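You operate a simulated robot arm through the tools that you are given. There is no shell and no other tool.

You are at the controls of a simulated robot arm. One attempt, no reset.

TASK
Sort the parts from the dish into their cells of the parts tray.
Fine: put the dish back in the lower drawer and shut it.

It is judged by the outcome, as a careful person would: the job done as asked, and still so three seconds after it is handed in. It fails if anything else is knocked over, pushed out of place, dropped, spilled or broken.

THE ROBOT
A 7-joint arm with a four-finger gripper, fixed in place. Base frame: the origin is on the floor under the middle of its stand, x ahead of it, y to its left, z up; the work surface is at about z = 720. Lengths are in mm, angles in degrees, forces in N, time in s.
It reaches about 1223 mm from its shoulder. Its first joint turns from -69.0 to 172.0 degrees. Payload 3.67 kg.
The tool frame sits at the grasp point between the pads (the TCP): z along the fingers, y along the line on which they close. The tips reach 28 mm beyond it. The gripper opens to 112 mm; its body begins 73 mm behind the TCP.
Orientation is that of the tool frame in the base frame, as [roll, pitch, yaw] about the fixed x, y, z axes, in that order (R = Rz(yaw) Ry(pitch) Rx(roll)). With the fingers straight down and closing along the base's y, the tool's x points along the base's -x, its y along +y and its z along -z.

THE INTERFACE
- The arm moves only by the tool jog_arm. Its argument "moves" is a list of rows, each an object (a shift or turn left out is 0, a gripper value left out holds the last) with "xyz": the shift along the tool's x, y, z in mm, a list of three; "rot": the turn, a rotation vector about the tool's x, y, z in degrees, a list of three; "grip": the closure in counts, from 0 (fully open) to 255 (shut). In form: [{"xyz": [tx, ty, tz], "rot": [rx, ry, rz], "grip": grip}, ...]. A call has 1 to 20 rows; each row is the pose to reach, as a shift and turn from the pose commanded when the call began, along the tool's axes at that moment. Each row takes 0.2 s and may step no farther than 50 mm and 8.6 degrees from the row before; otherwise, or with a gripper value out of range, the whole call is refused. Where a pose cannot be reached the arm comes as near as it can. A force on the tool above 90 N (or 10 N above the force at the start of the call, whichever is more), or a blocked arm, ends the call early, and 0.2 s more pass. The fingers move at their own pace (about 102.5 mm/s each) and stop on an object; they squeeze with about 40 N. The grip force told is the motor's: it shows also when the fingers shut on nothing. Time passes only in rows, and 0.2 s behind the last, so rows that repeat a pose let the fingers close. It gives the time, the measured TCP pose, the force on the tool (base axes), the opening and the grip force at its end, in the units of the frame above (readings bear some noise), with the torque about the TCP (base axes, N m) and any sound that the robot's microphone picked up, and new pictures: "views" is both (left out), scene, wrist or none.
- Cameras (640 x 400 px; columns grow to the right, rows downward): "scene" is fixed at [50.4, 499.2, 1451.1]; the picture's right is [-0.69, -0.72, 0.00], its down [-0.32, 0.31, -0.90] and it looks along [0.65, -0.62, -0.44] (base axes); focal length 372 px, centre (320, 200). "wrist" rides on the gripper at [60, -18, -104] in the tool frame; the picture's right is [0.29, 0.96, 0.00], its down [-0.80, 0.24, -0.55] and it looks along [-0.53, 0.16, 0.83] (tool axes); focal length 234 px, centre (320, 200).
- move_column(by): slides the trunk up (or, below 0, down) by that many mm; the arm rides with it, the base frame stays. It gives what a move gives, with no picture.
- pixel_to_xyz(camera, pixels): for up to 12 pixels [column, row] of the newest picture of that camera ("zoom" is the newest enlarged one), the place [x, y, z] in the base frame of the surface seen there, good to about 3 mm. It takes no simulated time.
- close_up(camera, box): a new picture of the part [left, top, right, bottom] of that camera's present view, enlarged. It takes no simulated time.
- sign_off(): hands the job in; it is judged then, once.

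Open the gripper and draw the arm clear of the work before you hand the job in, unless the task says otherwise.

The tools are called after ">>>" as name(argument=value, ...) on one line, values as JSON. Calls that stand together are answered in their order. jog_arm: Moves the arm, as the interface text tells. Its arguments: {"type":"object","properties":{"moves":{"type":"array","items":{"type":"object","properties":{"xyz":{"type":"array","items":{"type":"number"}},"rot":{"type":"array","items":{"type":"number"}},"grip":{"type":"number"}}}},"views":{"type":"string","enum":["both","scene","wrist","none"]}},"required":["moves"]} The other tools are called the same way: move_column (by) moves the trunk up or down; pixel_to_xyz (camera, pixels) gives the place of the surface under pixels of a picture; close_up (camera, box) takes an enlarged picture of a part of a camera's view; sign_off () hands the job in.

At the start:

```text
t: 0.0
tool_pos: [693.7, -541.4, 1014.5]
ee_rot: [180.0, 0.0, 180.0]
force: [0.2, 0.1, 0.3]
torque: [-0.03, 0.02, -0.01]
gripper_width: 112.1
grip_force: 0.1
trunk travel left (down, up): [-525.0, 315.0]
```

scene: 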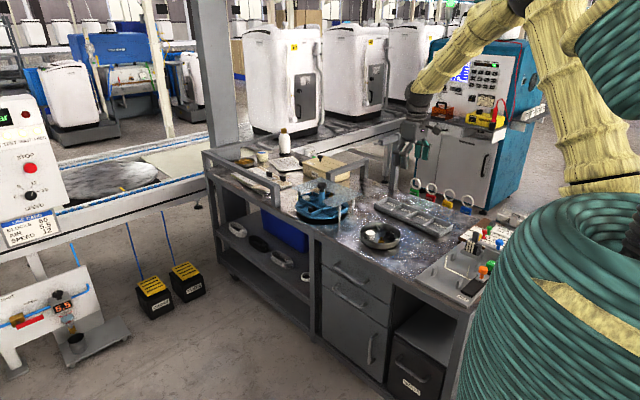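
wrist: 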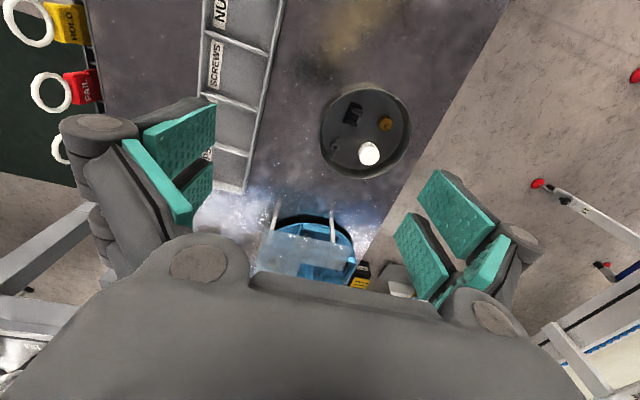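

The wrist view shows a dish (around pixel 365,130) holding about three parts, and a labelled tray at (230,90). I'll take close-ups of both cameras to see the details.

>>> close_up(camera="scene", box=[300, 150, 520, 290])

>>> close_up(camera="wrist", box=[180, 0, 440, 190])

>>> close_up(camera="scene", box=[300, 230, 480, 400])

```text
2.86 times, centred on (410, 220) of scene
```

zoom: 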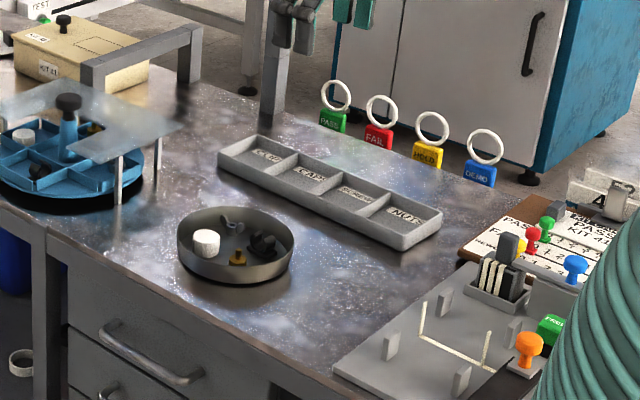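

```text
2.11 times, centred on (310, 95) of wrist
```

zoom: 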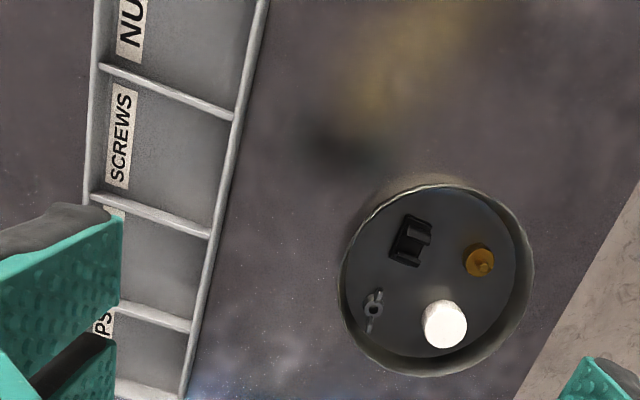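

```text
2.35 times, centred on (390, 315) of scene
```

zoom: 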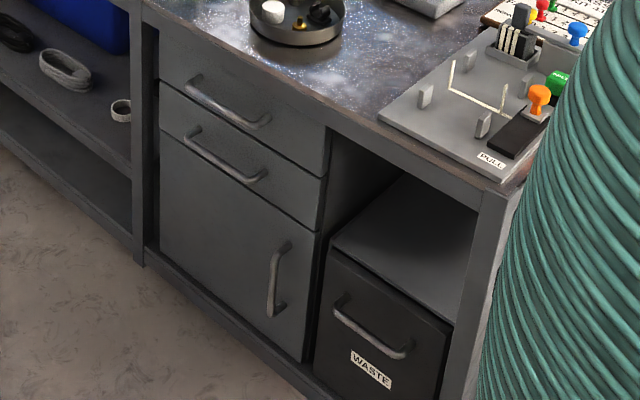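

The dish holds four parts (a wing nut, white cap, brass thumbscrew and black clip). I'll zoom in on the tray labels and the drawers and measure places.

>>> close_up(camera="scene", box=[370, 190, 460, 246])

>>> pixel_to_xyz(camera="zoom", pixels=[[100, 60], [250, 110], [400, 170], [540, 230]])

>>> pixel_to_xyz(camera="scene", pixels=[[335, 263], [366, 282], [400, 297], [333, 284], [366, 303], [399, 318], [371, 350], [321, 238], [321, 260], [430, 302]])

>>> pixel_to_xyz(camera="wrist", pixels=[[353, 113], [385, 123], [335, 146], [369, 153], [365, 125], [323, 130], [408, 130], [364, 84], [360, 179], [230, 60], [240, 0], [210, 120]])

```text
7.11 times, centred on (415, 218) of scene
```

zoom: 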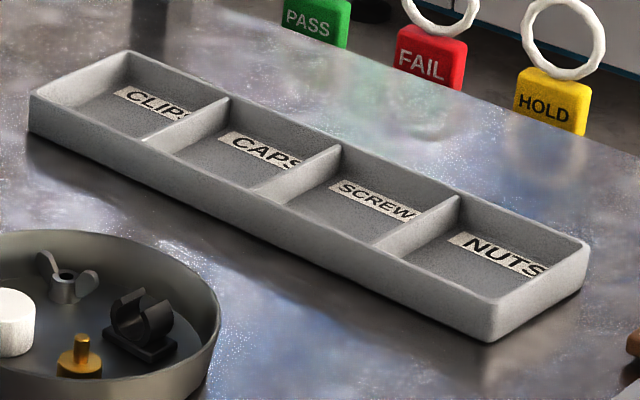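

```text
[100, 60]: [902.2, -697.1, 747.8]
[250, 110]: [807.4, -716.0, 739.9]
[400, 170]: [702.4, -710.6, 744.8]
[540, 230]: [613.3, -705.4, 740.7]
```

```text
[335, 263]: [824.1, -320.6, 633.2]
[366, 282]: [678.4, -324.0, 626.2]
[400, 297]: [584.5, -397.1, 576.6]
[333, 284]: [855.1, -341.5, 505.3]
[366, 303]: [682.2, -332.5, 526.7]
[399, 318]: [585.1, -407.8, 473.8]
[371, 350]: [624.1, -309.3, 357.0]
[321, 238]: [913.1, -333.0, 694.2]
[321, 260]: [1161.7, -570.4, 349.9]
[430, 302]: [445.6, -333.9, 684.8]
```

```text
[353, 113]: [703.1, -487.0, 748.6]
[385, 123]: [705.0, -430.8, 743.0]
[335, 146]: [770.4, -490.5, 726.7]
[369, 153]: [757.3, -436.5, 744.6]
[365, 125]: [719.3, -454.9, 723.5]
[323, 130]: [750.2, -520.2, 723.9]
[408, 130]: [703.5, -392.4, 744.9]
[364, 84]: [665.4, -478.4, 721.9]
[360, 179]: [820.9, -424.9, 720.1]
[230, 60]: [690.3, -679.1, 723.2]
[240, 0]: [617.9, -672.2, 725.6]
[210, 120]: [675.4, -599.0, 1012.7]
```

Tray cell order from far to near in x is CLIPS (x≈900), CAPS (≈807), SCREWS (≈700), NUTS (≈613). I'll look closer at the fingers, the dish and the drawer fronts.

>>> close_up(camera="wrist", box=[300, 70, 430, 190])

>>> close_up(camera="wrist", box=[40, 80, 560, 400])

>>> close_up(camera="scene", box=[310, 235, 400, 330])

>>> pixel_to_xyz(camera="zoom", pixels=[[110, 150], [150, 180], [200, 230], [270, 265], [350, 300], [390, 300], [80, 290], [120, 320], [200, 380], [300, 430], [350, 470], [370, 470]])

```text
3.33 times, centred on (365, 130) of wrist
```

zoom: 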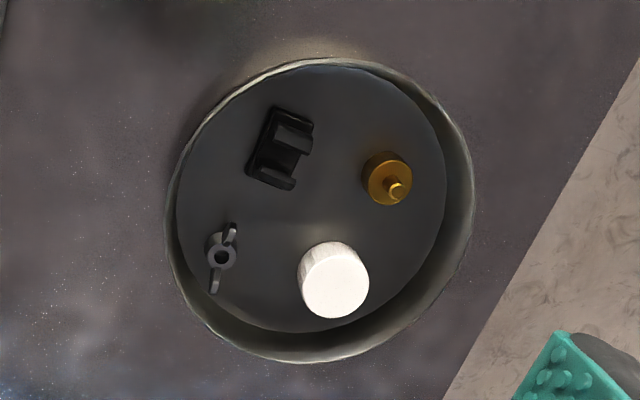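

```text
1.23 times, centred on (300, 240) of wrist
```

zoom: 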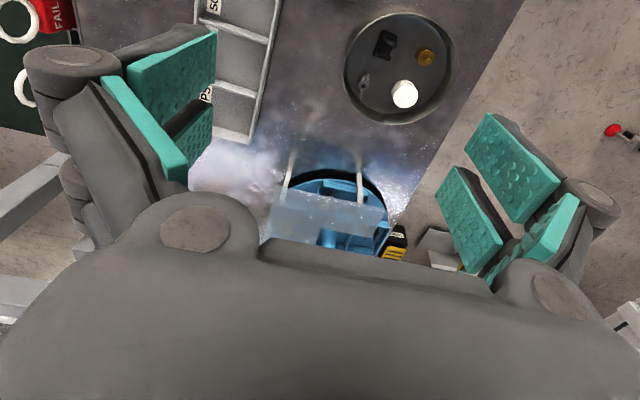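

```text
4.21 times, centred on (355, 282) of scene
```

zoom: 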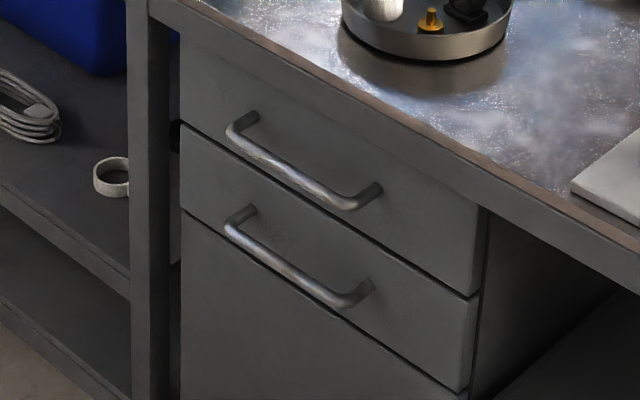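

```text
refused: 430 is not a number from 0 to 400
```

The zoom shows two drawers; the lower one has the handle from about (240,215) to (370,290). I'll measure the handles and edges.

>>> pixel_to_xyz(camera="zoom", pixels=[[235, 137], [290, 177], [350, 205], [378, 187], [250, 117], [230, 228], [285, 268], [340, 300], [368, 287], [246, 210], [300, 230], [450, 340]])

>>> pixel_to_xyz(camera="zoom", pixels=[[183, 120], [183, 135], [183, 205], [183, 220], [470, 285], [470, 305], [460, 375], [460, 395], [470, 215], [300, 100], [180, 20], [520, 300]])

```text
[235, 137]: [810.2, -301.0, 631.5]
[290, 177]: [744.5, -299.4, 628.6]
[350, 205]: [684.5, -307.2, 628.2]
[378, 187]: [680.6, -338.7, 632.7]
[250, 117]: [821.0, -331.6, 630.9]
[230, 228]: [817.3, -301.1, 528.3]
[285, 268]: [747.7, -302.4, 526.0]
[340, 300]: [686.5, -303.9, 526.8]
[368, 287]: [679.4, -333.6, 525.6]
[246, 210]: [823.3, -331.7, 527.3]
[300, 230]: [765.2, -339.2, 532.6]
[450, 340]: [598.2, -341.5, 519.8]
```

```text
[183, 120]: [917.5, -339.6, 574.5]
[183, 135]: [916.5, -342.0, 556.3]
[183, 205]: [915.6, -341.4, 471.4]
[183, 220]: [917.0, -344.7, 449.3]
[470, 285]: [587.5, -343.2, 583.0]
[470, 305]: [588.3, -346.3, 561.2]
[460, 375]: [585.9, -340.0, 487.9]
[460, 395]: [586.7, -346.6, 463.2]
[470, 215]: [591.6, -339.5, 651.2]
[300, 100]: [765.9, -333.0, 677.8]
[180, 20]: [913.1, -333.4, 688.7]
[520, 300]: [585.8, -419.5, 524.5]
```

The lower drawer spans x≈588–917, z≈472–572, with its handle bar at y≈-303, z≈527. Before approaching, I'll close the fingers in free air to learn how the pads meet.

>>> jog_arm(moves=[{"grip": 150}, {"grip": 150}, {"grip": 150}, {"grip": 150}], views="wrist")

>>> close_up(camera="wrist", box=[160, 50, 480, 300])

>>> jog_arm(moves=[{"grip": 255}, {"grip": 255}, {"grip": 255}, {"grip": 255}], views="wrist")

>>> close_up(camera="wrist", box=[160, 50, 480, 300])

```text
t: 1.0
tool_pos: [694.1, -542.1, 1015.6]
ee_rot: [179.9, -0.1, 179.9]
force: [0.7, -0.3, 0.1]
torque: [-0.02, 0.03, 0.02]
gripper_width: 46.1
grip_force: 0.1
trunk travel left (down, up): [-525.0, 315.0]
```

wrist: 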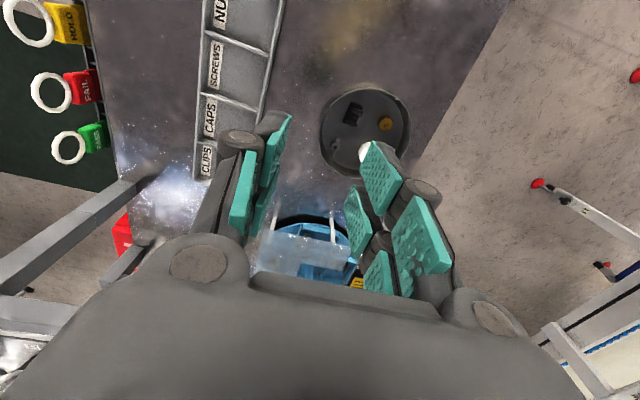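

```text
1.60 times, centred on (320, 175) of wrist
```

zoom: 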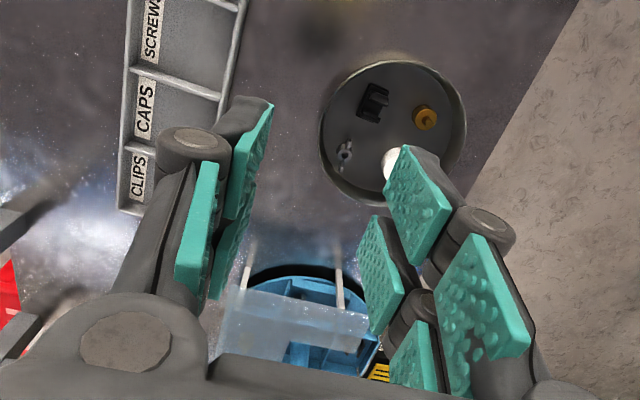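

```text
t: 2.0
tool_pos: [694.4, -542.0, 1014.5]
ee_rot: [180.0, 0.0, 179.9]
force: [0.0, 0.3, 0.6]
torque: [0.01, -0.03, -0.01]
gripper_width: 0.0
grip_force: 36.3
trunk travel left (down, up): [-525.0, 315.0]
```

wrist: 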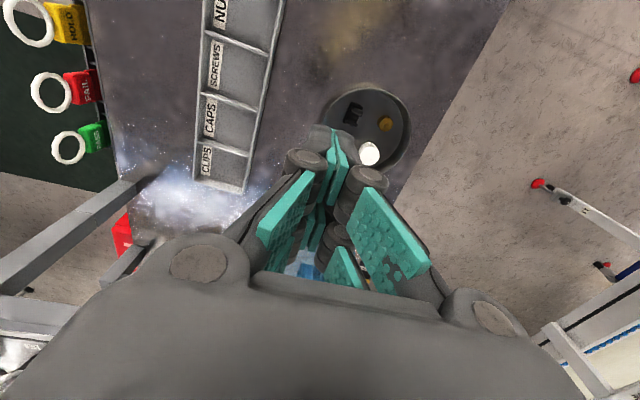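

```text
1.60 times, centred on (320, 175) of wrist
```

zoom: 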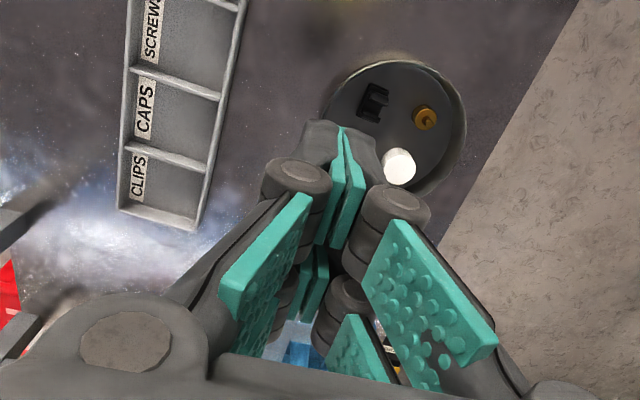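

The pads close parallel as two pairs separated along tool x, with a gap between. I'll measure where the near and far finger pads are relative to the TCP.

>>> pixel_to_xyz(camera="zoom", pixels=[[343, 130], [362, 180], [337, 246], [356, 210], [327, 165], [318, 240], [313, 250], [326, 265], [303, 315], [320, 140], [350, 190], [318, 290]])

>>> jog_arm(moves=[{"grip": 0}, {"grip": 0}, {"grip": 0}, {"grip": 0}, {"grip": 0}], views="wrist")

>>> pixel_to_xyz(camera="wrist", pixels=[[437, 172], [420, 200], [494, 237], [478, 258], [414, 213], [394, 233], [405, 262], [437, 300], [213, 105], [210, 150], [212, 165], [208, 200]])

>>> close_up(camera="wrist", box=[380, 150, 560, 320])

```text
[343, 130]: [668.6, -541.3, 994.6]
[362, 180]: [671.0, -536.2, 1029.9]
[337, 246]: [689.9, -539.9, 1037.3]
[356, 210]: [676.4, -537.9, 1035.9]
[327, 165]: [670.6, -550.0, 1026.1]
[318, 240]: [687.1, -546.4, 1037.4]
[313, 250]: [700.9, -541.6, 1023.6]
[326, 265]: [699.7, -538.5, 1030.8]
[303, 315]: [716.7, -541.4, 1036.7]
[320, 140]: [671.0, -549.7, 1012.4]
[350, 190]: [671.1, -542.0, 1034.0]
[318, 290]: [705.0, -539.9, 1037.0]
```

```text
t: 3.2
tool_pos: [694.7, -542.3, 1013.9]
ee_rot: [-180.0, 0.0, 179.9]
force: [0.0, 0.6, -0.5]
torque: [0.01, 0.02, -0.02]
gripper_width: 112.1
grip_force: 0.1
trunk travel left (down, up): [-525.0, 315.0]
```

wrist: 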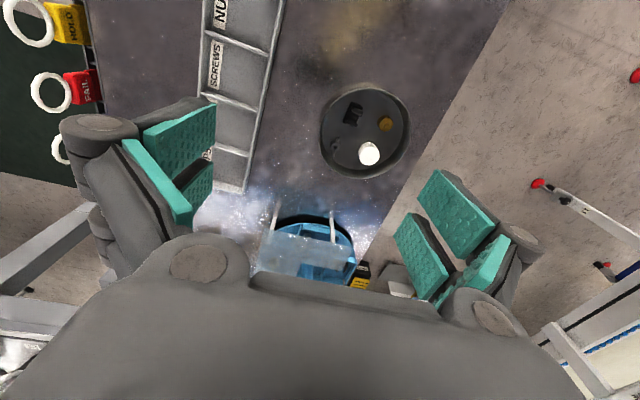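

```text
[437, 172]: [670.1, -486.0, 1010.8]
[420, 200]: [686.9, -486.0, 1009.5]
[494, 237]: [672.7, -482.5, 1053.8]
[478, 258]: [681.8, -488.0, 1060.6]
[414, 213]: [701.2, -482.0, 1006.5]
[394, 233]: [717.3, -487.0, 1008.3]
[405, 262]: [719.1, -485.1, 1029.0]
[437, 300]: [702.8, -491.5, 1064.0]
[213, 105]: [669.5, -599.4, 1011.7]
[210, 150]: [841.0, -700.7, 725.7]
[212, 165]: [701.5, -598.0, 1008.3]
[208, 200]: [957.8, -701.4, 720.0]
```

```text
2.35 times, centred on (470, 235) of wrist
```

zoom: 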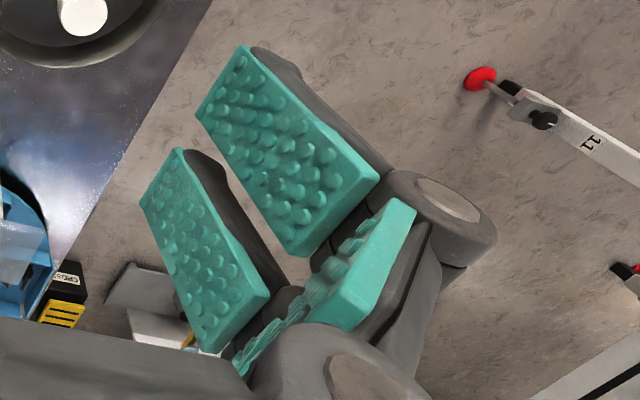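

Pads: near pair at tool x +6..+24, far pair at -7..-24, about 13 mm gap. I'll check where the blue fixture stands, then move over the dish for a closer wrist view.

>>> pixel_to_xyz(camera="scene", pixels=[[320, 190], [345, 200], [341, 215], [356, 190], [363, 190], [300, 205], [345, 180], [365, 165], [369, 180], [390, 190], [385, 247], [362, 232]])

>>> jog_arm(moves=[{"xyz": [-10, 30, 20]}, {"xyz": [-20, 60, 50]}, {"xyz": [-30, 87, 90]}, {"xyz": [-30, 87, 90]}])

```text
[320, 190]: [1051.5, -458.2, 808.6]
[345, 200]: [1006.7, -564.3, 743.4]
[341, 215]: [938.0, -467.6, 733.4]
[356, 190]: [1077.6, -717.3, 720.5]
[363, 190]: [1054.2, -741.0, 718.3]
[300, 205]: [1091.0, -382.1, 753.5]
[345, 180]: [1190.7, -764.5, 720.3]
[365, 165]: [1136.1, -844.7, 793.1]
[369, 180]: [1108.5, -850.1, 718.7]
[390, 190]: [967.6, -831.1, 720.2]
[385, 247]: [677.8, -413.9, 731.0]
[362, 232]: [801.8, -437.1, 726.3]
```

```text
t: 4.2
tool_pos: [722.0, -455.5, 926.8]
ee_rot: [-180.0, 0.0, 179.9]
force: [1.2, 0.2, -1.1]
torque: [0.02, 0.03, 0.0]
gripper_width: 112.0
grip_force: 0.1
trunk travel left (down, up): [-525.0, 315.0]
```

scene: 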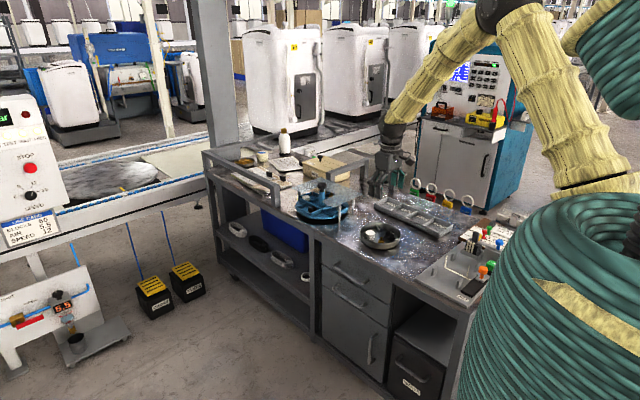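
wrist: 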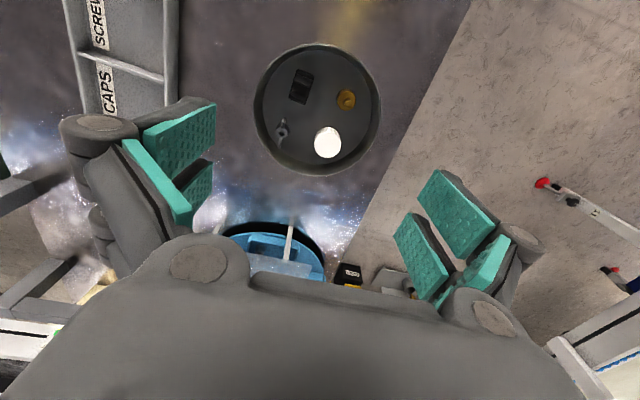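

The dish is now at wrist (317,110) in clear view. I'll zoom and measure the parts and rim.

>>> close_up(camera="wrist", box=[245, 35, 390, 180])

>>> pixel_to_xyz(camera="wrist", pixels=[[254, 110], [380, 105], [312, 44], [320, 175], [318, 110], [346, 100], [328, 143], [281, 130], [300, 87], [345, 120], [300, 115], [300, 155]])

```text
2.76 times, centred on (318, 108) of wrist
```

zoom: 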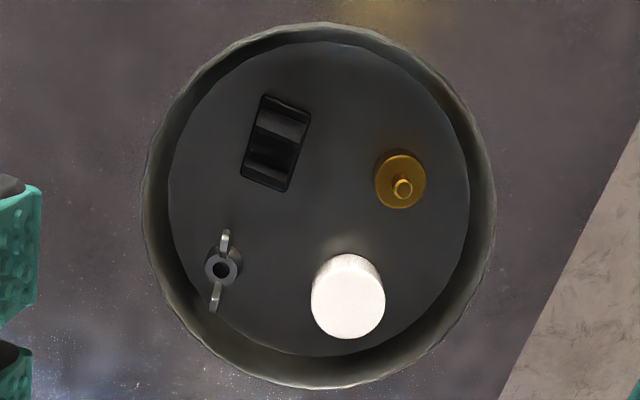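

```text
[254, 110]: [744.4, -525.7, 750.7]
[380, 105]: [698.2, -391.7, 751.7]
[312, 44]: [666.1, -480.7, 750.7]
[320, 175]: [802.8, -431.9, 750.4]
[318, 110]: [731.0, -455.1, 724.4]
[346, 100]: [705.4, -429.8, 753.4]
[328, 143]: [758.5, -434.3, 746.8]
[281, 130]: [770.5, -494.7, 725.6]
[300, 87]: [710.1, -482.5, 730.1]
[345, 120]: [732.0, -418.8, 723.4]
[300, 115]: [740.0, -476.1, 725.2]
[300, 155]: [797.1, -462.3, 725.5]
```

Rim circle is about centre (733,-457), radius 72, top z≈751, floor z≈724. I'll measure each part in the zoomed picture for position and orientation.

>>> pixel_to_xyz(camera="zoom", pixels=[[227, 236], [214, 306], [208, 266], [240, 264], [222, 250], [400, 158], [378, 180], [424, 185], [402, 188], [400, 207]])

>>> pixel_to_xyz(camera="zoom", pixels=[[265, 98], [308, 112], [243, 178], [286, 190], [283, 125], [275, 155], [268, 178], [315, 297], [382, 297], [348, 265], [348, 335], [348, 300]])

>>> close_up(camera="scene", box=[355, 218, 410, 254])

```text
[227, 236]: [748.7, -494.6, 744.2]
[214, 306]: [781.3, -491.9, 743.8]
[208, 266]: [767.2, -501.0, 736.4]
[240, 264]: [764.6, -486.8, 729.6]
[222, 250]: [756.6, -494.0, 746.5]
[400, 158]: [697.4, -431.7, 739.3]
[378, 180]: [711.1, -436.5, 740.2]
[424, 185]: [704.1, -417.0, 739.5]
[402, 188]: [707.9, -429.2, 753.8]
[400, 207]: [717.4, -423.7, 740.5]
```

```text
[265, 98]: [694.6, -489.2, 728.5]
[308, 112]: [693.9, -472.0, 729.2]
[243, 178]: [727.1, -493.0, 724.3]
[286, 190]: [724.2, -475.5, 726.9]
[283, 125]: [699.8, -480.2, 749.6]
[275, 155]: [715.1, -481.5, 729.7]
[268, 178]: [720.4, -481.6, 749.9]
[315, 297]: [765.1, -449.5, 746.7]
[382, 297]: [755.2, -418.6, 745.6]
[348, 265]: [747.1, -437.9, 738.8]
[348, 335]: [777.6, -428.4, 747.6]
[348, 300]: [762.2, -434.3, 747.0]
```

```text
11.11 times, centred on (382, 236) of scene
```

zoom: 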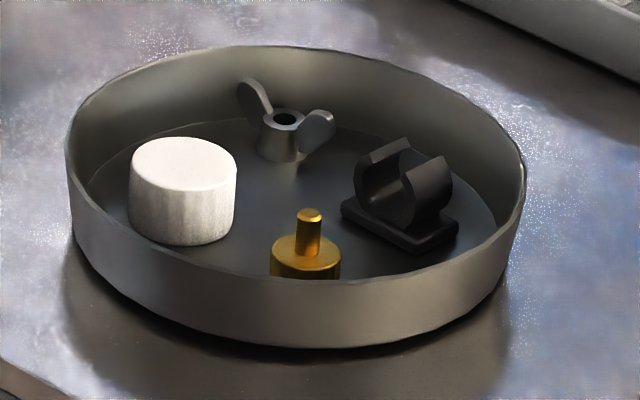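

Clip base corners give a centre of about (710,-482), tilted -6.7° in yaw, ring top z≈750. I'll move over it, offset so one pad pair is centred on it, turn 6.7° and pre-close to about 28 mm.

>>> jog_arm(moves=[{"xyz": [4.9, -15, 30], "rot": [0, 0, 3.5], "grip": 191}, {"xyz": [4.9, -29.1, 70], "rot": [0, 0, 6.7], "grip": 191}, {"xyz": [4.9, -29.1, 100], "rot": [0, 0, 6.7], "grip": 191}, {"xyz": [4.9, -29.1, 100], "rot": [0, 0, 6.7], "grip": 191}], views="wrist")

>>> close_up(camera="wrist", box=[220, 50, 440, 220])

```text
t: 5.2
tool_pos: [717.6, -484.2, 825.6]
ee_rot: [180.0, 0.0, 173.1]
force: [0.5, -0.2, -0.4]
torque: [-0.01, -0.02, -0.02]
gripper_width: 28.3
grip_force: 0.0
trunk travel left (down, up): [-525.0, 315.0]
```

wrist: 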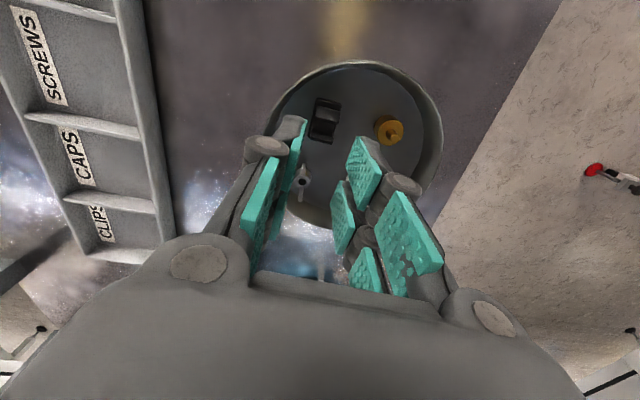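

```text
2.35 times, centred on (330, 135) of wrist
```

zoom: 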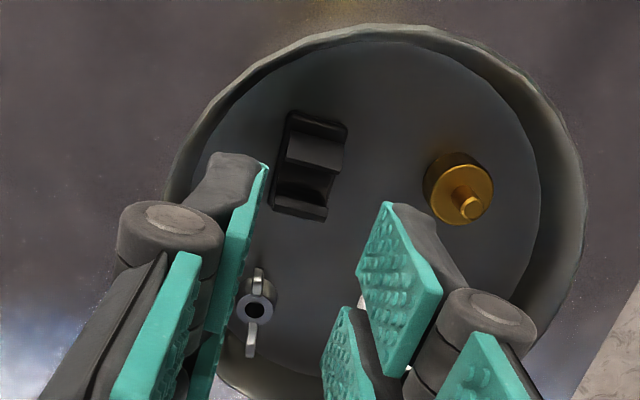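

The clip at zoom (310,165) sits between the two near pads. I'll measure pad tips and the clip again for alignment, and re-measure the tray cells from this view.

>>> pixel_to_xyz(camera="zoom", pixels=[[263, 172], [258, 190], [390, 210], [375, 240], [425, 260], [290, 115], [345, 128], [273, 210], [323, 218], [318, 130], [300, 188], [200, 155]])

>>> pixel_to_xyz(camera="wrist", pixels=[[80, 118], [100, 60], [115, 160], [130, 220], [110, 198], [65, 20], [130, 50], [155, 180], [175, 230], [20, 100], [70, 215], [60, 190]])

```text
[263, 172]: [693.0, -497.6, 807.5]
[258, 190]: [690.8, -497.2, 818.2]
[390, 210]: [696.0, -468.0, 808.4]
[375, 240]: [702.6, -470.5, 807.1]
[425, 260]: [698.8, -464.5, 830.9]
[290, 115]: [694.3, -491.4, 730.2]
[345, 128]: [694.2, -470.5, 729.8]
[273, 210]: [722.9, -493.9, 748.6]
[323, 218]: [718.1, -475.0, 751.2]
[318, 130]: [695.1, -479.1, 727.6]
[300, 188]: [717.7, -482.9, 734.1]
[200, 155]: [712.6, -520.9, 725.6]
```

```text
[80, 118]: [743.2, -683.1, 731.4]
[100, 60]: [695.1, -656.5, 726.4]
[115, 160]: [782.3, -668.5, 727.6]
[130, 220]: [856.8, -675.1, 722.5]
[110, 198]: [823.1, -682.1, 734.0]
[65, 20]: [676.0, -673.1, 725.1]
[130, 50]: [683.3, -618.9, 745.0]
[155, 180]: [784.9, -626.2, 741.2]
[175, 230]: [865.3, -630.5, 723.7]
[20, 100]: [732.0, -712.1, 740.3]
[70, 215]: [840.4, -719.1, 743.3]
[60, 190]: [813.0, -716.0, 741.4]
```

Pad tips are straddling the clip with about 2 mm offset. I'll check wall clearance at the left finger and the wing-nut position before descending.

>>> pixel_to_xyz(camera="zoom", pixels=[[258, 272], [252, 352], [255, 311], [240, 160], [215, 158], [207, 205], [175, 165], [235, 75], [380, 27], [500, 80], [570, 180], [560, 270]])

```text
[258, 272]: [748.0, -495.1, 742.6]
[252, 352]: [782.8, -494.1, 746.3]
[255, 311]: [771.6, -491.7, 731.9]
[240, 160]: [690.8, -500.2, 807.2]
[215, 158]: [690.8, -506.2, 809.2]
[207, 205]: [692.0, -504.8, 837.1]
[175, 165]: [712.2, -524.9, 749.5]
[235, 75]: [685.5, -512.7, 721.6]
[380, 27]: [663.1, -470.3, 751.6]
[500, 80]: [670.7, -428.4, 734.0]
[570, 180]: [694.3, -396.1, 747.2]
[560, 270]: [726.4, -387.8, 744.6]
```

The finger tip is only about 10 mm thick, so there is roughly 5 mm to the dish wall. I'll shift +2 x, +1.5 y and descend to z≈757.

>>> jog_arm(moves=[{"xyz": [-2, 1.5, 0], "grip": 197}, {"xyz": [-2, 1.5, 30], "grip": 197}, {"xyz": [-2, 1.5, 50], "grip": 197}, {"xyz": [-2, 1.5, 60], "grip": 197}, {"xyz": [-2, 1.5, 67], "grip": 197}, {"xyz": [-2, 1.5, 67], "grip": 197}], views="wrist")

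>>> close_up(camera="wrist", box=[220, 80, 440, 220])

```text
t: 6.6
tool_pos: [720.6, -483.7, 758.0]
ee_rot: [-180.0, 0.0, 173.3]
force: [-0.8, -0.5, 0.7]
torque: [-0.03, -0.01, 0.0]
gripper_width: 25.4
grip_force: 0.0
trunk travel left (down, up): [-525.0, 315.0]
```

wrist: 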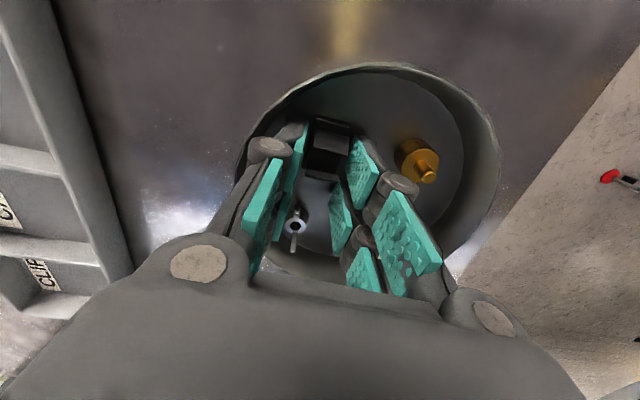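

```text
2.86 times, centred on (330, 150) of wrist
```

zoom: 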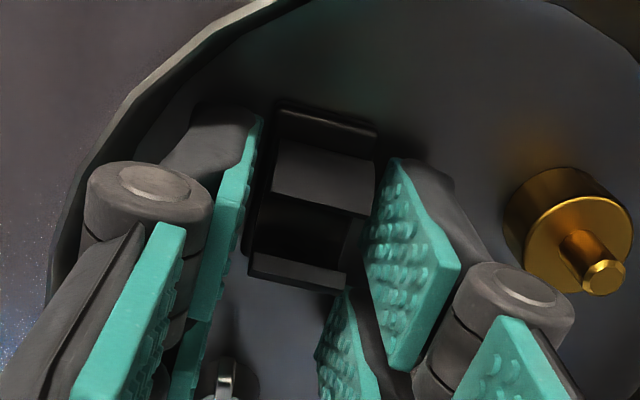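

The pads straddle the clip. I'll measure tip height over the dish floor before closing.

>>> pixel_to_xyz(camera="zoom", pixels=[[258, 125], [225, 125], [400, 165], [425, 172], [385, 190], [290, 112], [370, 135], [285, 160], [370, 185], [258, 275], [340, 285], [415, 130]])

```text
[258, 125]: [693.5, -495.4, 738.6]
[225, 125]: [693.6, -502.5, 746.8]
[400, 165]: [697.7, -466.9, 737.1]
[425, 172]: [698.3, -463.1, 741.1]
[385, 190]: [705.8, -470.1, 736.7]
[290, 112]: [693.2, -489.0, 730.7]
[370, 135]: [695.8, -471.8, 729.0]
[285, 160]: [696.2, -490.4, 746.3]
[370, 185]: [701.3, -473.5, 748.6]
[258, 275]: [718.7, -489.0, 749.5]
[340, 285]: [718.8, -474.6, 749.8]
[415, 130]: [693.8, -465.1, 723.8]
```

Tips are at z≈737 and the ring top is 750; I'll lower 5 mm more and close on the clip.

>>> jog_arm(moves=[{"xyz": [0, 0, 5], "grip": 197}, {"xyz": [0, 0, 5], "grip": 255}, {"xyz": [0, 0, 5], "grip": 255}, {"xyz": [0, 0, 5], "grip": 255}], views="wrist")

>>> close_up(camera="wrist", box=[220, 80, 440, 220])

```text
t: 7.6
tool_pos: [720.6, -483.0, 752.9]
ee_rot: [180.0, -0.1, 173.3]
force: [-0.4, -0.8, -0.2]
torque: [-0.01, 0.0, 0.01]
gripper_width: 20.9
grip_force: 40.3
trunk travel left (down, up): [-525.0, 315.0]
```

wrist: 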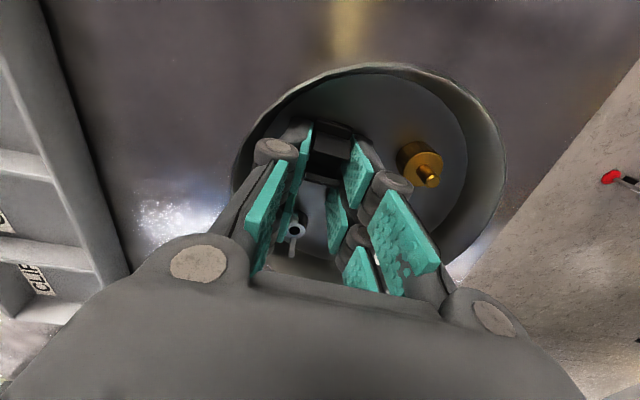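

```text
2.86 times, centred on (330, 150) of wrist
```

zoom: 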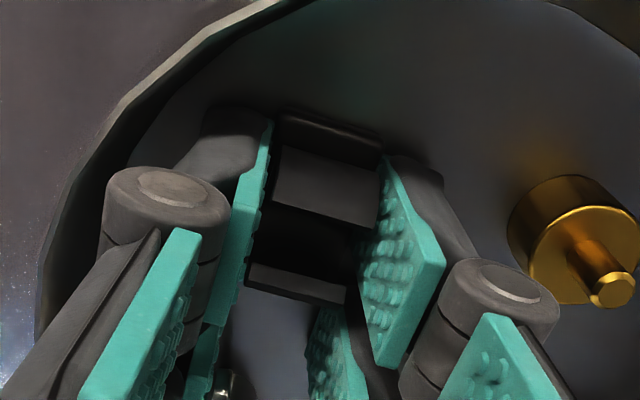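

The clip is held (20.9 mm, 40 N). I'll lift straight up, and check heights of the blue fixture near the CLIPS end of the tray.

>>> jog_arm(moves=[{"xyz": [0, 0, -20], "grip": 255}, {"xyz": [0, 0, -60], "grip": 255}, {"xyz": [0, 0, -100], "grip": 255}, {"xyz": [0, 0, -110], "grip": 255}, {"xyz": [0, 0, -110], "grip": 255}])

>>> close_up(camera="scene", box=[290, 160, 450, 260])

>>> pixel_to_xyz(camera="scene", pixels=[[322, 182], [341, 205], [352, 203], [362, 195], [335, 190], [340, 222], [353, 218], [315, 196]])

```text
t: 8.8
tool_pos: [721.9, -482.4, 864.0]
ee_rot: [-180.0, 0.0, 173.1]
force: [0.0, 0.9, 0.3]
torque: [0.02, 0.04, 0.02]
gripper_width: 21.1
grip_force: 40.4
trunk travel left (down, up): [-525.0, 315.0]
```

scene: 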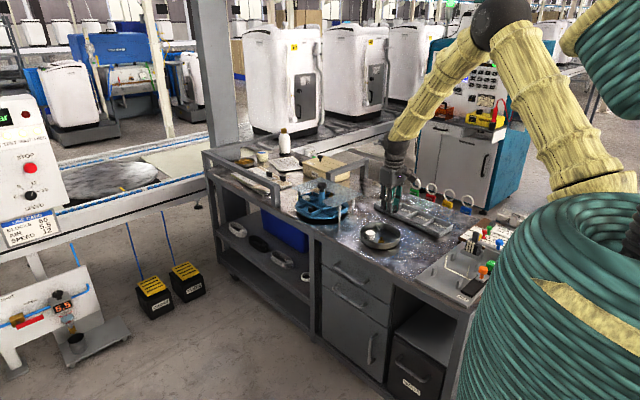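
wrist: 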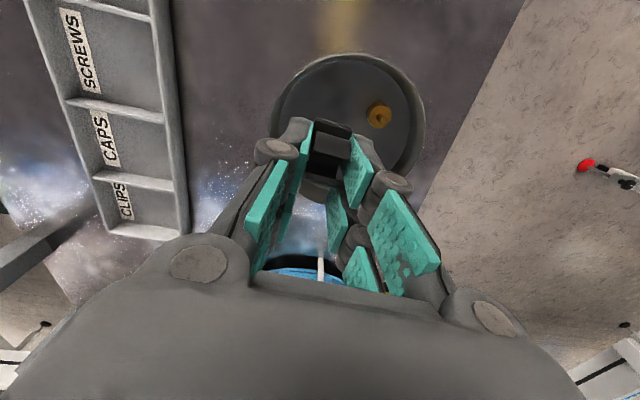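

```text
4.00 times, centred on (370, 210) of scene
```

zoom: 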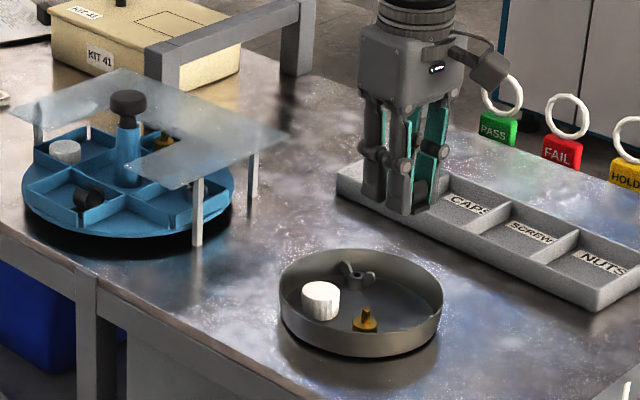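

```text
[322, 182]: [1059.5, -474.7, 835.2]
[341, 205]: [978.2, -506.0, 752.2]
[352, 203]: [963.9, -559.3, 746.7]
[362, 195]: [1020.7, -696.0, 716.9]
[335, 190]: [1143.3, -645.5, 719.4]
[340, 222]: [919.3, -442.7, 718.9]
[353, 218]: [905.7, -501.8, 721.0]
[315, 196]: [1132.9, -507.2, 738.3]
```

The clip is held cleanly. I'll measure the CLIPS cell corners from the current wrist view (around (140,205)).

>>> close_up(camera="wrist", box=[20, 0, 220, 250])

>>> pixel_to_xyz(camera="wrist", pixels=[[98, 175], [172, 187], [110, 230], [185, 236], [145, 205], [150, 180], [130, 145], [68, 103], [160, 115], [120, 85], [150, 230], [188, 215]])

```text
1.60 times, centred on (120, 125) of wrist
```

zoom: 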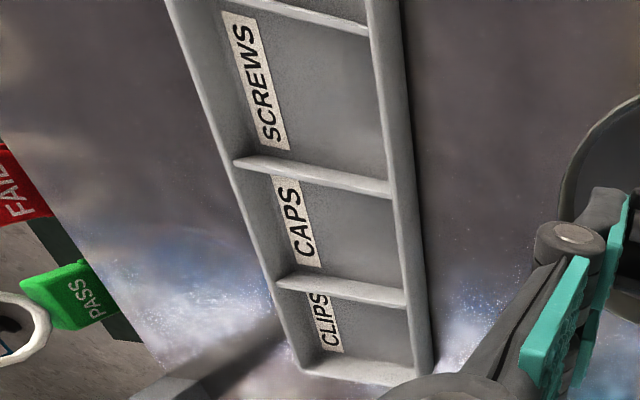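

```text
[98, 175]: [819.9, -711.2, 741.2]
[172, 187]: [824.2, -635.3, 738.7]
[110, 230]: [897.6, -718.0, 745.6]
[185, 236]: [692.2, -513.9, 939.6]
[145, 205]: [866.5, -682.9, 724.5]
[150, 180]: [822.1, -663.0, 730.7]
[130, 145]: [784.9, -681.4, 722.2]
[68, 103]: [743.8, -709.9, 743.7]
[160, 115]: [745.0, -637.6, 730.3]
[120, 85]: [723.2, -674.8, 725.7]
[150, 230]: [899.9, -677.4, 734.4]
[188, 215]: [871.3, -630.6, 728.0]
```

Tray dividers are at x≈744 and 822, the CLIPS end wall at x≈899, centre line y≈-675, rim z≈743, floor z≈724. I'll carry the clip over the CLIPS cell.

>>> jog_arm(moves=[{"xyz": [-27.4, -29.1, 0], "grip": 255}, {"xyz": [-54.9, -58.3, 0], "grip": 255}, {"xyz": [-82.3, -87.4, 0], "grip": 255}, {"xyz": [-109.7, -116.6, 0], "grip": 255}, {"xyz": [-137.2, -145.7, 0], "grip": 255}, {"xyz": [-164.6, -174.9, 0], "grip": 255}, {"xyz": [-164.6, -174.9, 0], "grip": 255}, {"xyz": [-164.6, -174.9, 0], "grip": 255}])

>>> close_up(camera="wrist", box=[180, 40, 480, 260])

>>> close_up(camera="scene", box=[310, 140, 450, 240])

```text
t: 10.6
tool_pos: [865.2, -677.2, 861.3]
ee_rot: [179.9, 0.0, 173.2]
force: [-0.1, -0.5, -0.1]
torque: [0.03, -0.04, 0.02]
gripper_width: 20.5
grip_force: 39.7
trunk travel left (down, up): [-525.0, 315.0]
```

scene: 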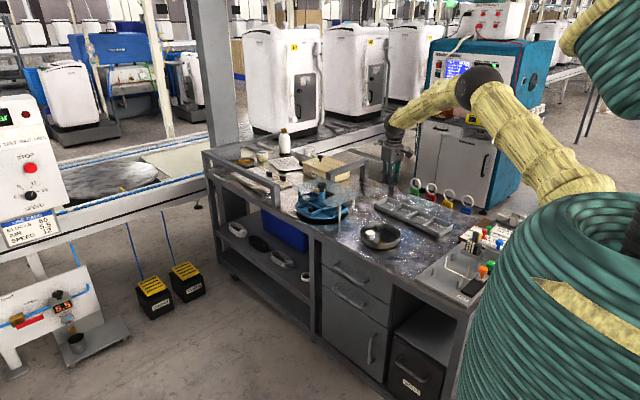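
wrist: 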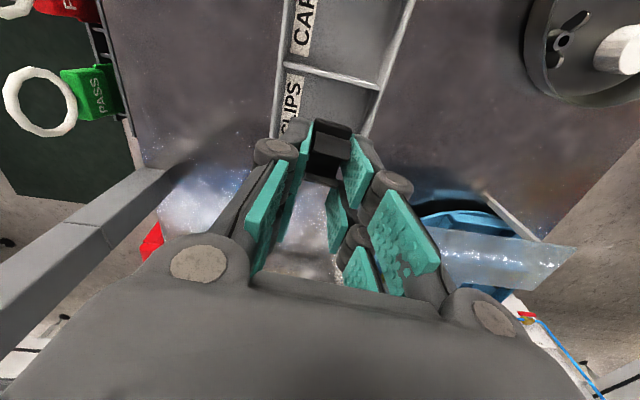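

```text
1.82 times, centred on (330, 150) of wrist
```

zoom: 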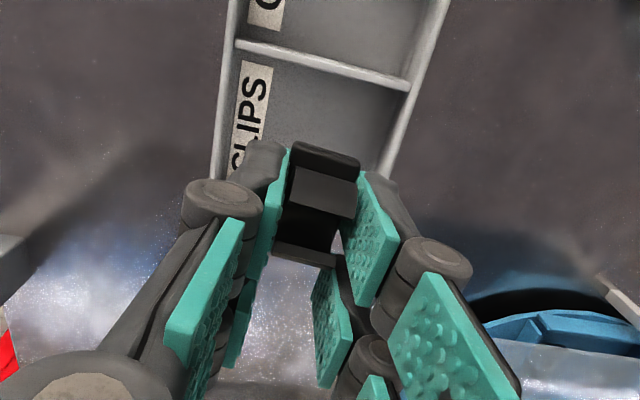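

```text
4.00 times, centred on (380, 190) of scene
```

zoom: 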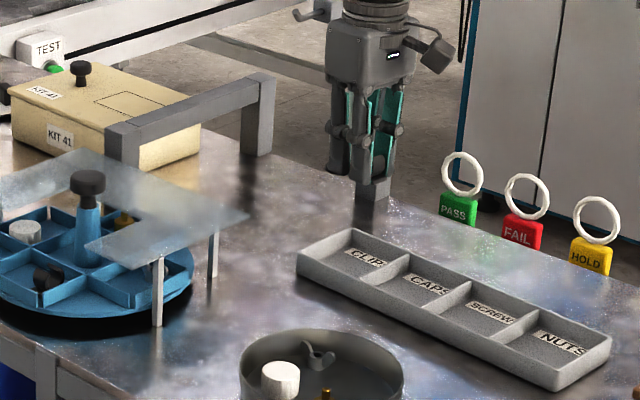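

The arm is over the tray end. I'll confirm where the cell walls are relative to the clip before lowering.

>>> pixel_to_xyz(camera="wrist", pixels=[[286, 67], [376, 86], [280, 110], [362, 135], [370, 115], [330, 100], [345, 77], [300, 40], [400, 30]])

>>> pixel_to_xyz(camera="scene", pixels=[[375, 201], [389, 197], [360, 202], [403, 204], [388, 212], [407, 216], [395, 201], [425, 222], [435, 233], [452, 227]])

```text
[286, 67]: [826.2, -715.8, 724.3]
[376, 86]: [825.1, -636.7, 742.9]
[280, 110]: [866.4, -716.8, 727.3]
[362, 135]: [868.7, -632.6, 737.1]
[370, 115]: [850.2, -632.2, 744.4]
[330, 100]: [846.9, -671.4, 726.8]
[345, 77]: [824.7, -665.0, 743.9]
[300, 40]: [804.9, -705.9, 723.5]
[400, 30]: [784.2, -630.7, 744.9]
```

```text
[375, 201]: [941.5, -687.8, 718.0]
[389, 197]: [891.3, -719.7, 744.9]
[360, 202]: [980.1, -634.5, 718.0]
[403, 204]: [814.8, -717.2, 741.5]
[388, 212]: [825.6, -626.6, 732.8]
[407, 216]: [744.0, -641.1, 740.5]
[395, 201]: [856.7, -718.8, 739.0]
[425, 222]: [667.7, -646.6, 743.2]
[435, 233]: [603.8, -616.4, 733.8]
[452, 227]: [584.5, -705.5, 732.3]
```

Cell CLIPS spans about x 827–895, y -717…-633. I'll shift 4 mm back from the end wall and lower the clip to just above the floor.

>>> jog_arm(moves=[{"xyz": [4, 0, 40], "grip": 255}, {"xyz": [4, 0, 75], "grip": 255}, {"xyz": [4, 0, 98], "grip": 255}, {"xyz": [4, 0, 106], "grip": 255}, {"xyz": [4, 0, 109], "grip": 255}, {"xyz": [4, 0, 109], "grip": 255}])

>>> close_up(camera="scene", box=[340, 160, 440, 240])

```text
t: 12.0
tool_pos: [861.0, -675.7, 755.0]
ee_rot: [179.9, 0.0, 173.2]
force: [0.4, 0.0, 0.5]
torque: [0.03, 0.0, 0.01]
gripper_width: 20.6
grip_force: 40.0
trunk travel left (down, up): [-525.0, 315.0]
```

scene: 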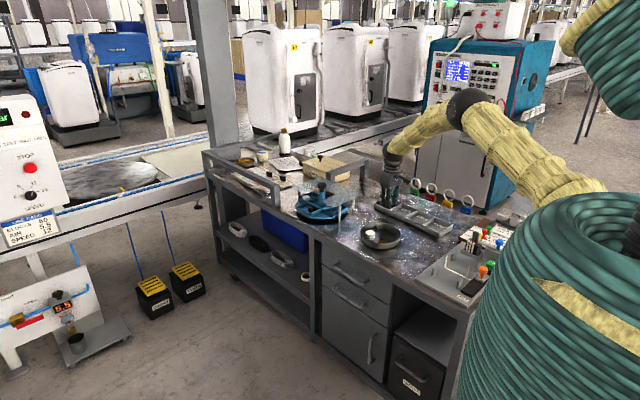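
wrist: 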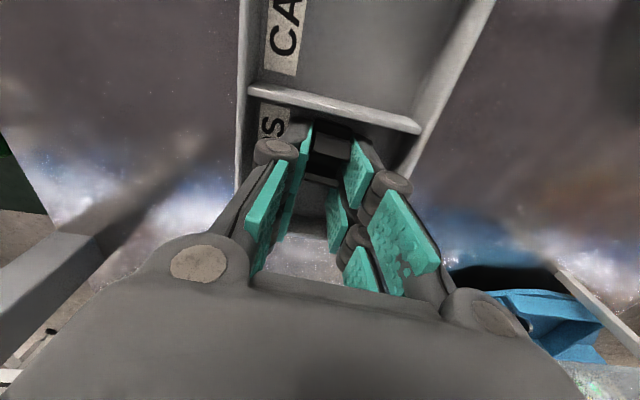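

```text
5.00 times, centred on (390, 200) of scene
```

zoom: 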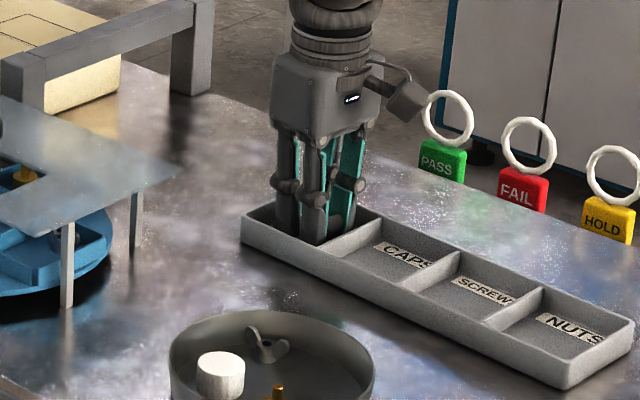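

No contact yet at z≈754. I'll lower in 1 mm steps and watch the vertical force.

>>> jog_arm(moves=[{"xyz": [0, 0, 1], "grip": 255}, {"xyz": [0, 0, 2], "grip": 255}, {"xyz": [0, 0, 2], "grip": 255}], views="none")

```text
t: 12.8
tool_pos: [860.9, -676.6, 753.5]
ee_rot: [179.9, -0.1, 173.3]
force: [0.8, -0.8, 9.9]
torque: [-0.02, 0.1, 0.03]
gripper_width: 20.7
grip_force: 40.5
trunk travel left (down, up): [-525.0, 315.0]
```

Contact felt (about 10 N), so the clip rests on the cell floor. I'll open to about 36 mm and lift away.

>>> jog_arm(moves=[{"xyz": [0, 0, -0.5], "grip": 173}, {"xyz": [0, 0, -0.5], "grip": 173}, {"xyz": [0, 0, -10], "grip": 173}, {"xyz": [0, 0, -40], "grip": 173}, {"xyz": [0, 0, -80], "grip": 173}, {"xyz": [0, 0, -110], "grip": 173}, {"xyz": [0, 0, -110], "grip": 173}])

>>> close_up(camera="wrist", box=[200, 20, 460, 220])

>>> close_up(camera="scene", box=[350, 180, 460, 256])

```text
t: 14.4
tool_pos: [861.4, -676.2, 861.8]
ee_rot: [-179.9, -0.2, 173.4]
force: [-0.3, 0.6, 0.2]
torque: [-0.01, 0.01, -0.01]
gripper_width: 35.9
grip_force: 0.0
trunk travel left (down, up): [-525.0, 315.0]
```

scene: 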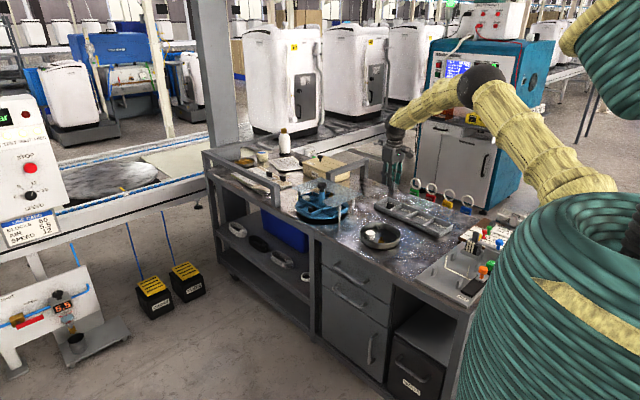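
wrist: 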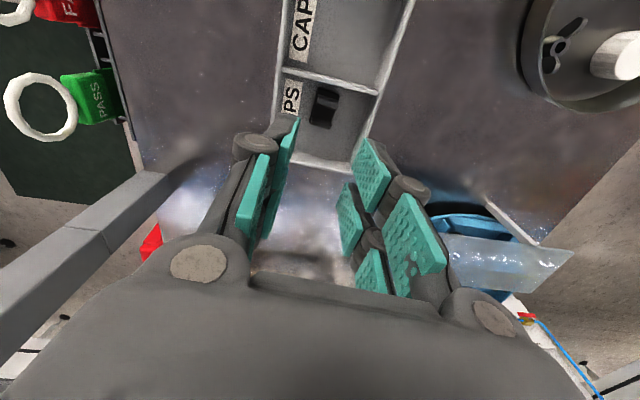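

```text
2.00 times, centred on (330, 120) of wrist
```

zoom: 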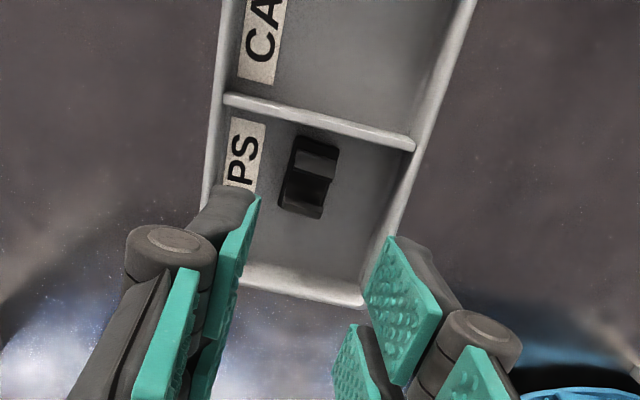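

```text
5.26 times, centred on (405, 218) of scene
```

zoom: 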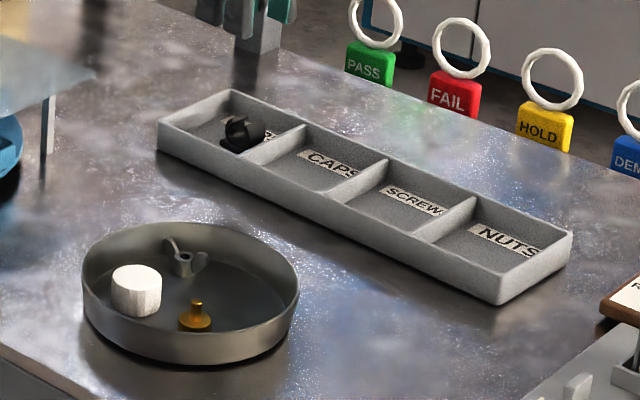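

The clip sits in CLIPS. Next I'll go above the wing nut's inner wing, around (740,-494), aligned to the wings, pre-closed to 16 mm.

>>> jog_arm(moves=[{"xyz": [29.4, 32.8, 0], "grip": 219}, {"xyz": [58.9, 65.6, 0], "grip": 219}, {"xyz": [88.3, 98.5, 0], "rot": [0, 0, -3], "grip": 219}, {"xyz": [117.8, 131.3, 0], "rot": [0, 0, -6], "grip": 219}, {"xyz": [147.2, 164.1, 0], "rot": [0, 0, -8], "grip": 219}, {"xyz": [147.2, 164.1, 25], "rot": [0, 0, -8], "grip": 219}, {"xyz": [147.2, 164.1, 25], "rot": [0, 0, -8], "grip": 219}], views="wrist")

>>> close_up(camera="wrist", box=[220, 60, 440, 220])

```text
t: 16.0
tool_pos: [733.0, -493.4, 838.9]
ee_rot: [-179.9, 0.1, -178.6]
force: [0.6, 0.8, 1.2]
torque: [-0.04, 0.02, -0.03]
gripper_width: 16.0
grip_force: 0.1
trunk travel left (down, up): [-525.0, 315.0]
```

wrist: 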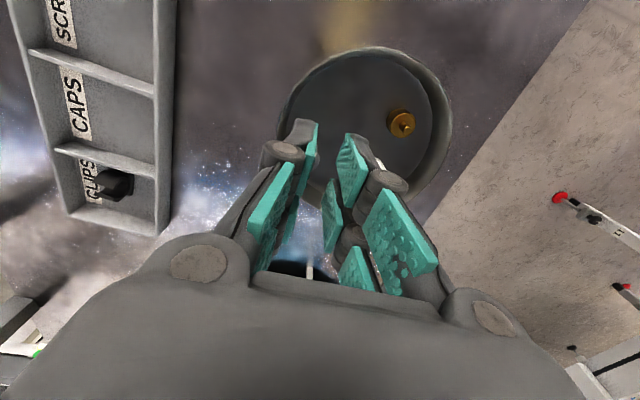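

```text
2.50 times, centred on (330, 140) of wrist
```

zoom: 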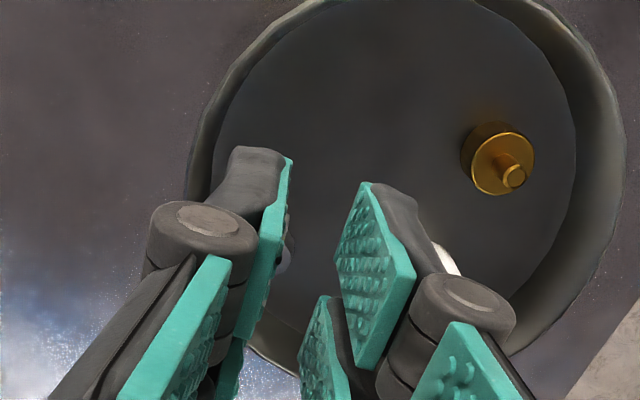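

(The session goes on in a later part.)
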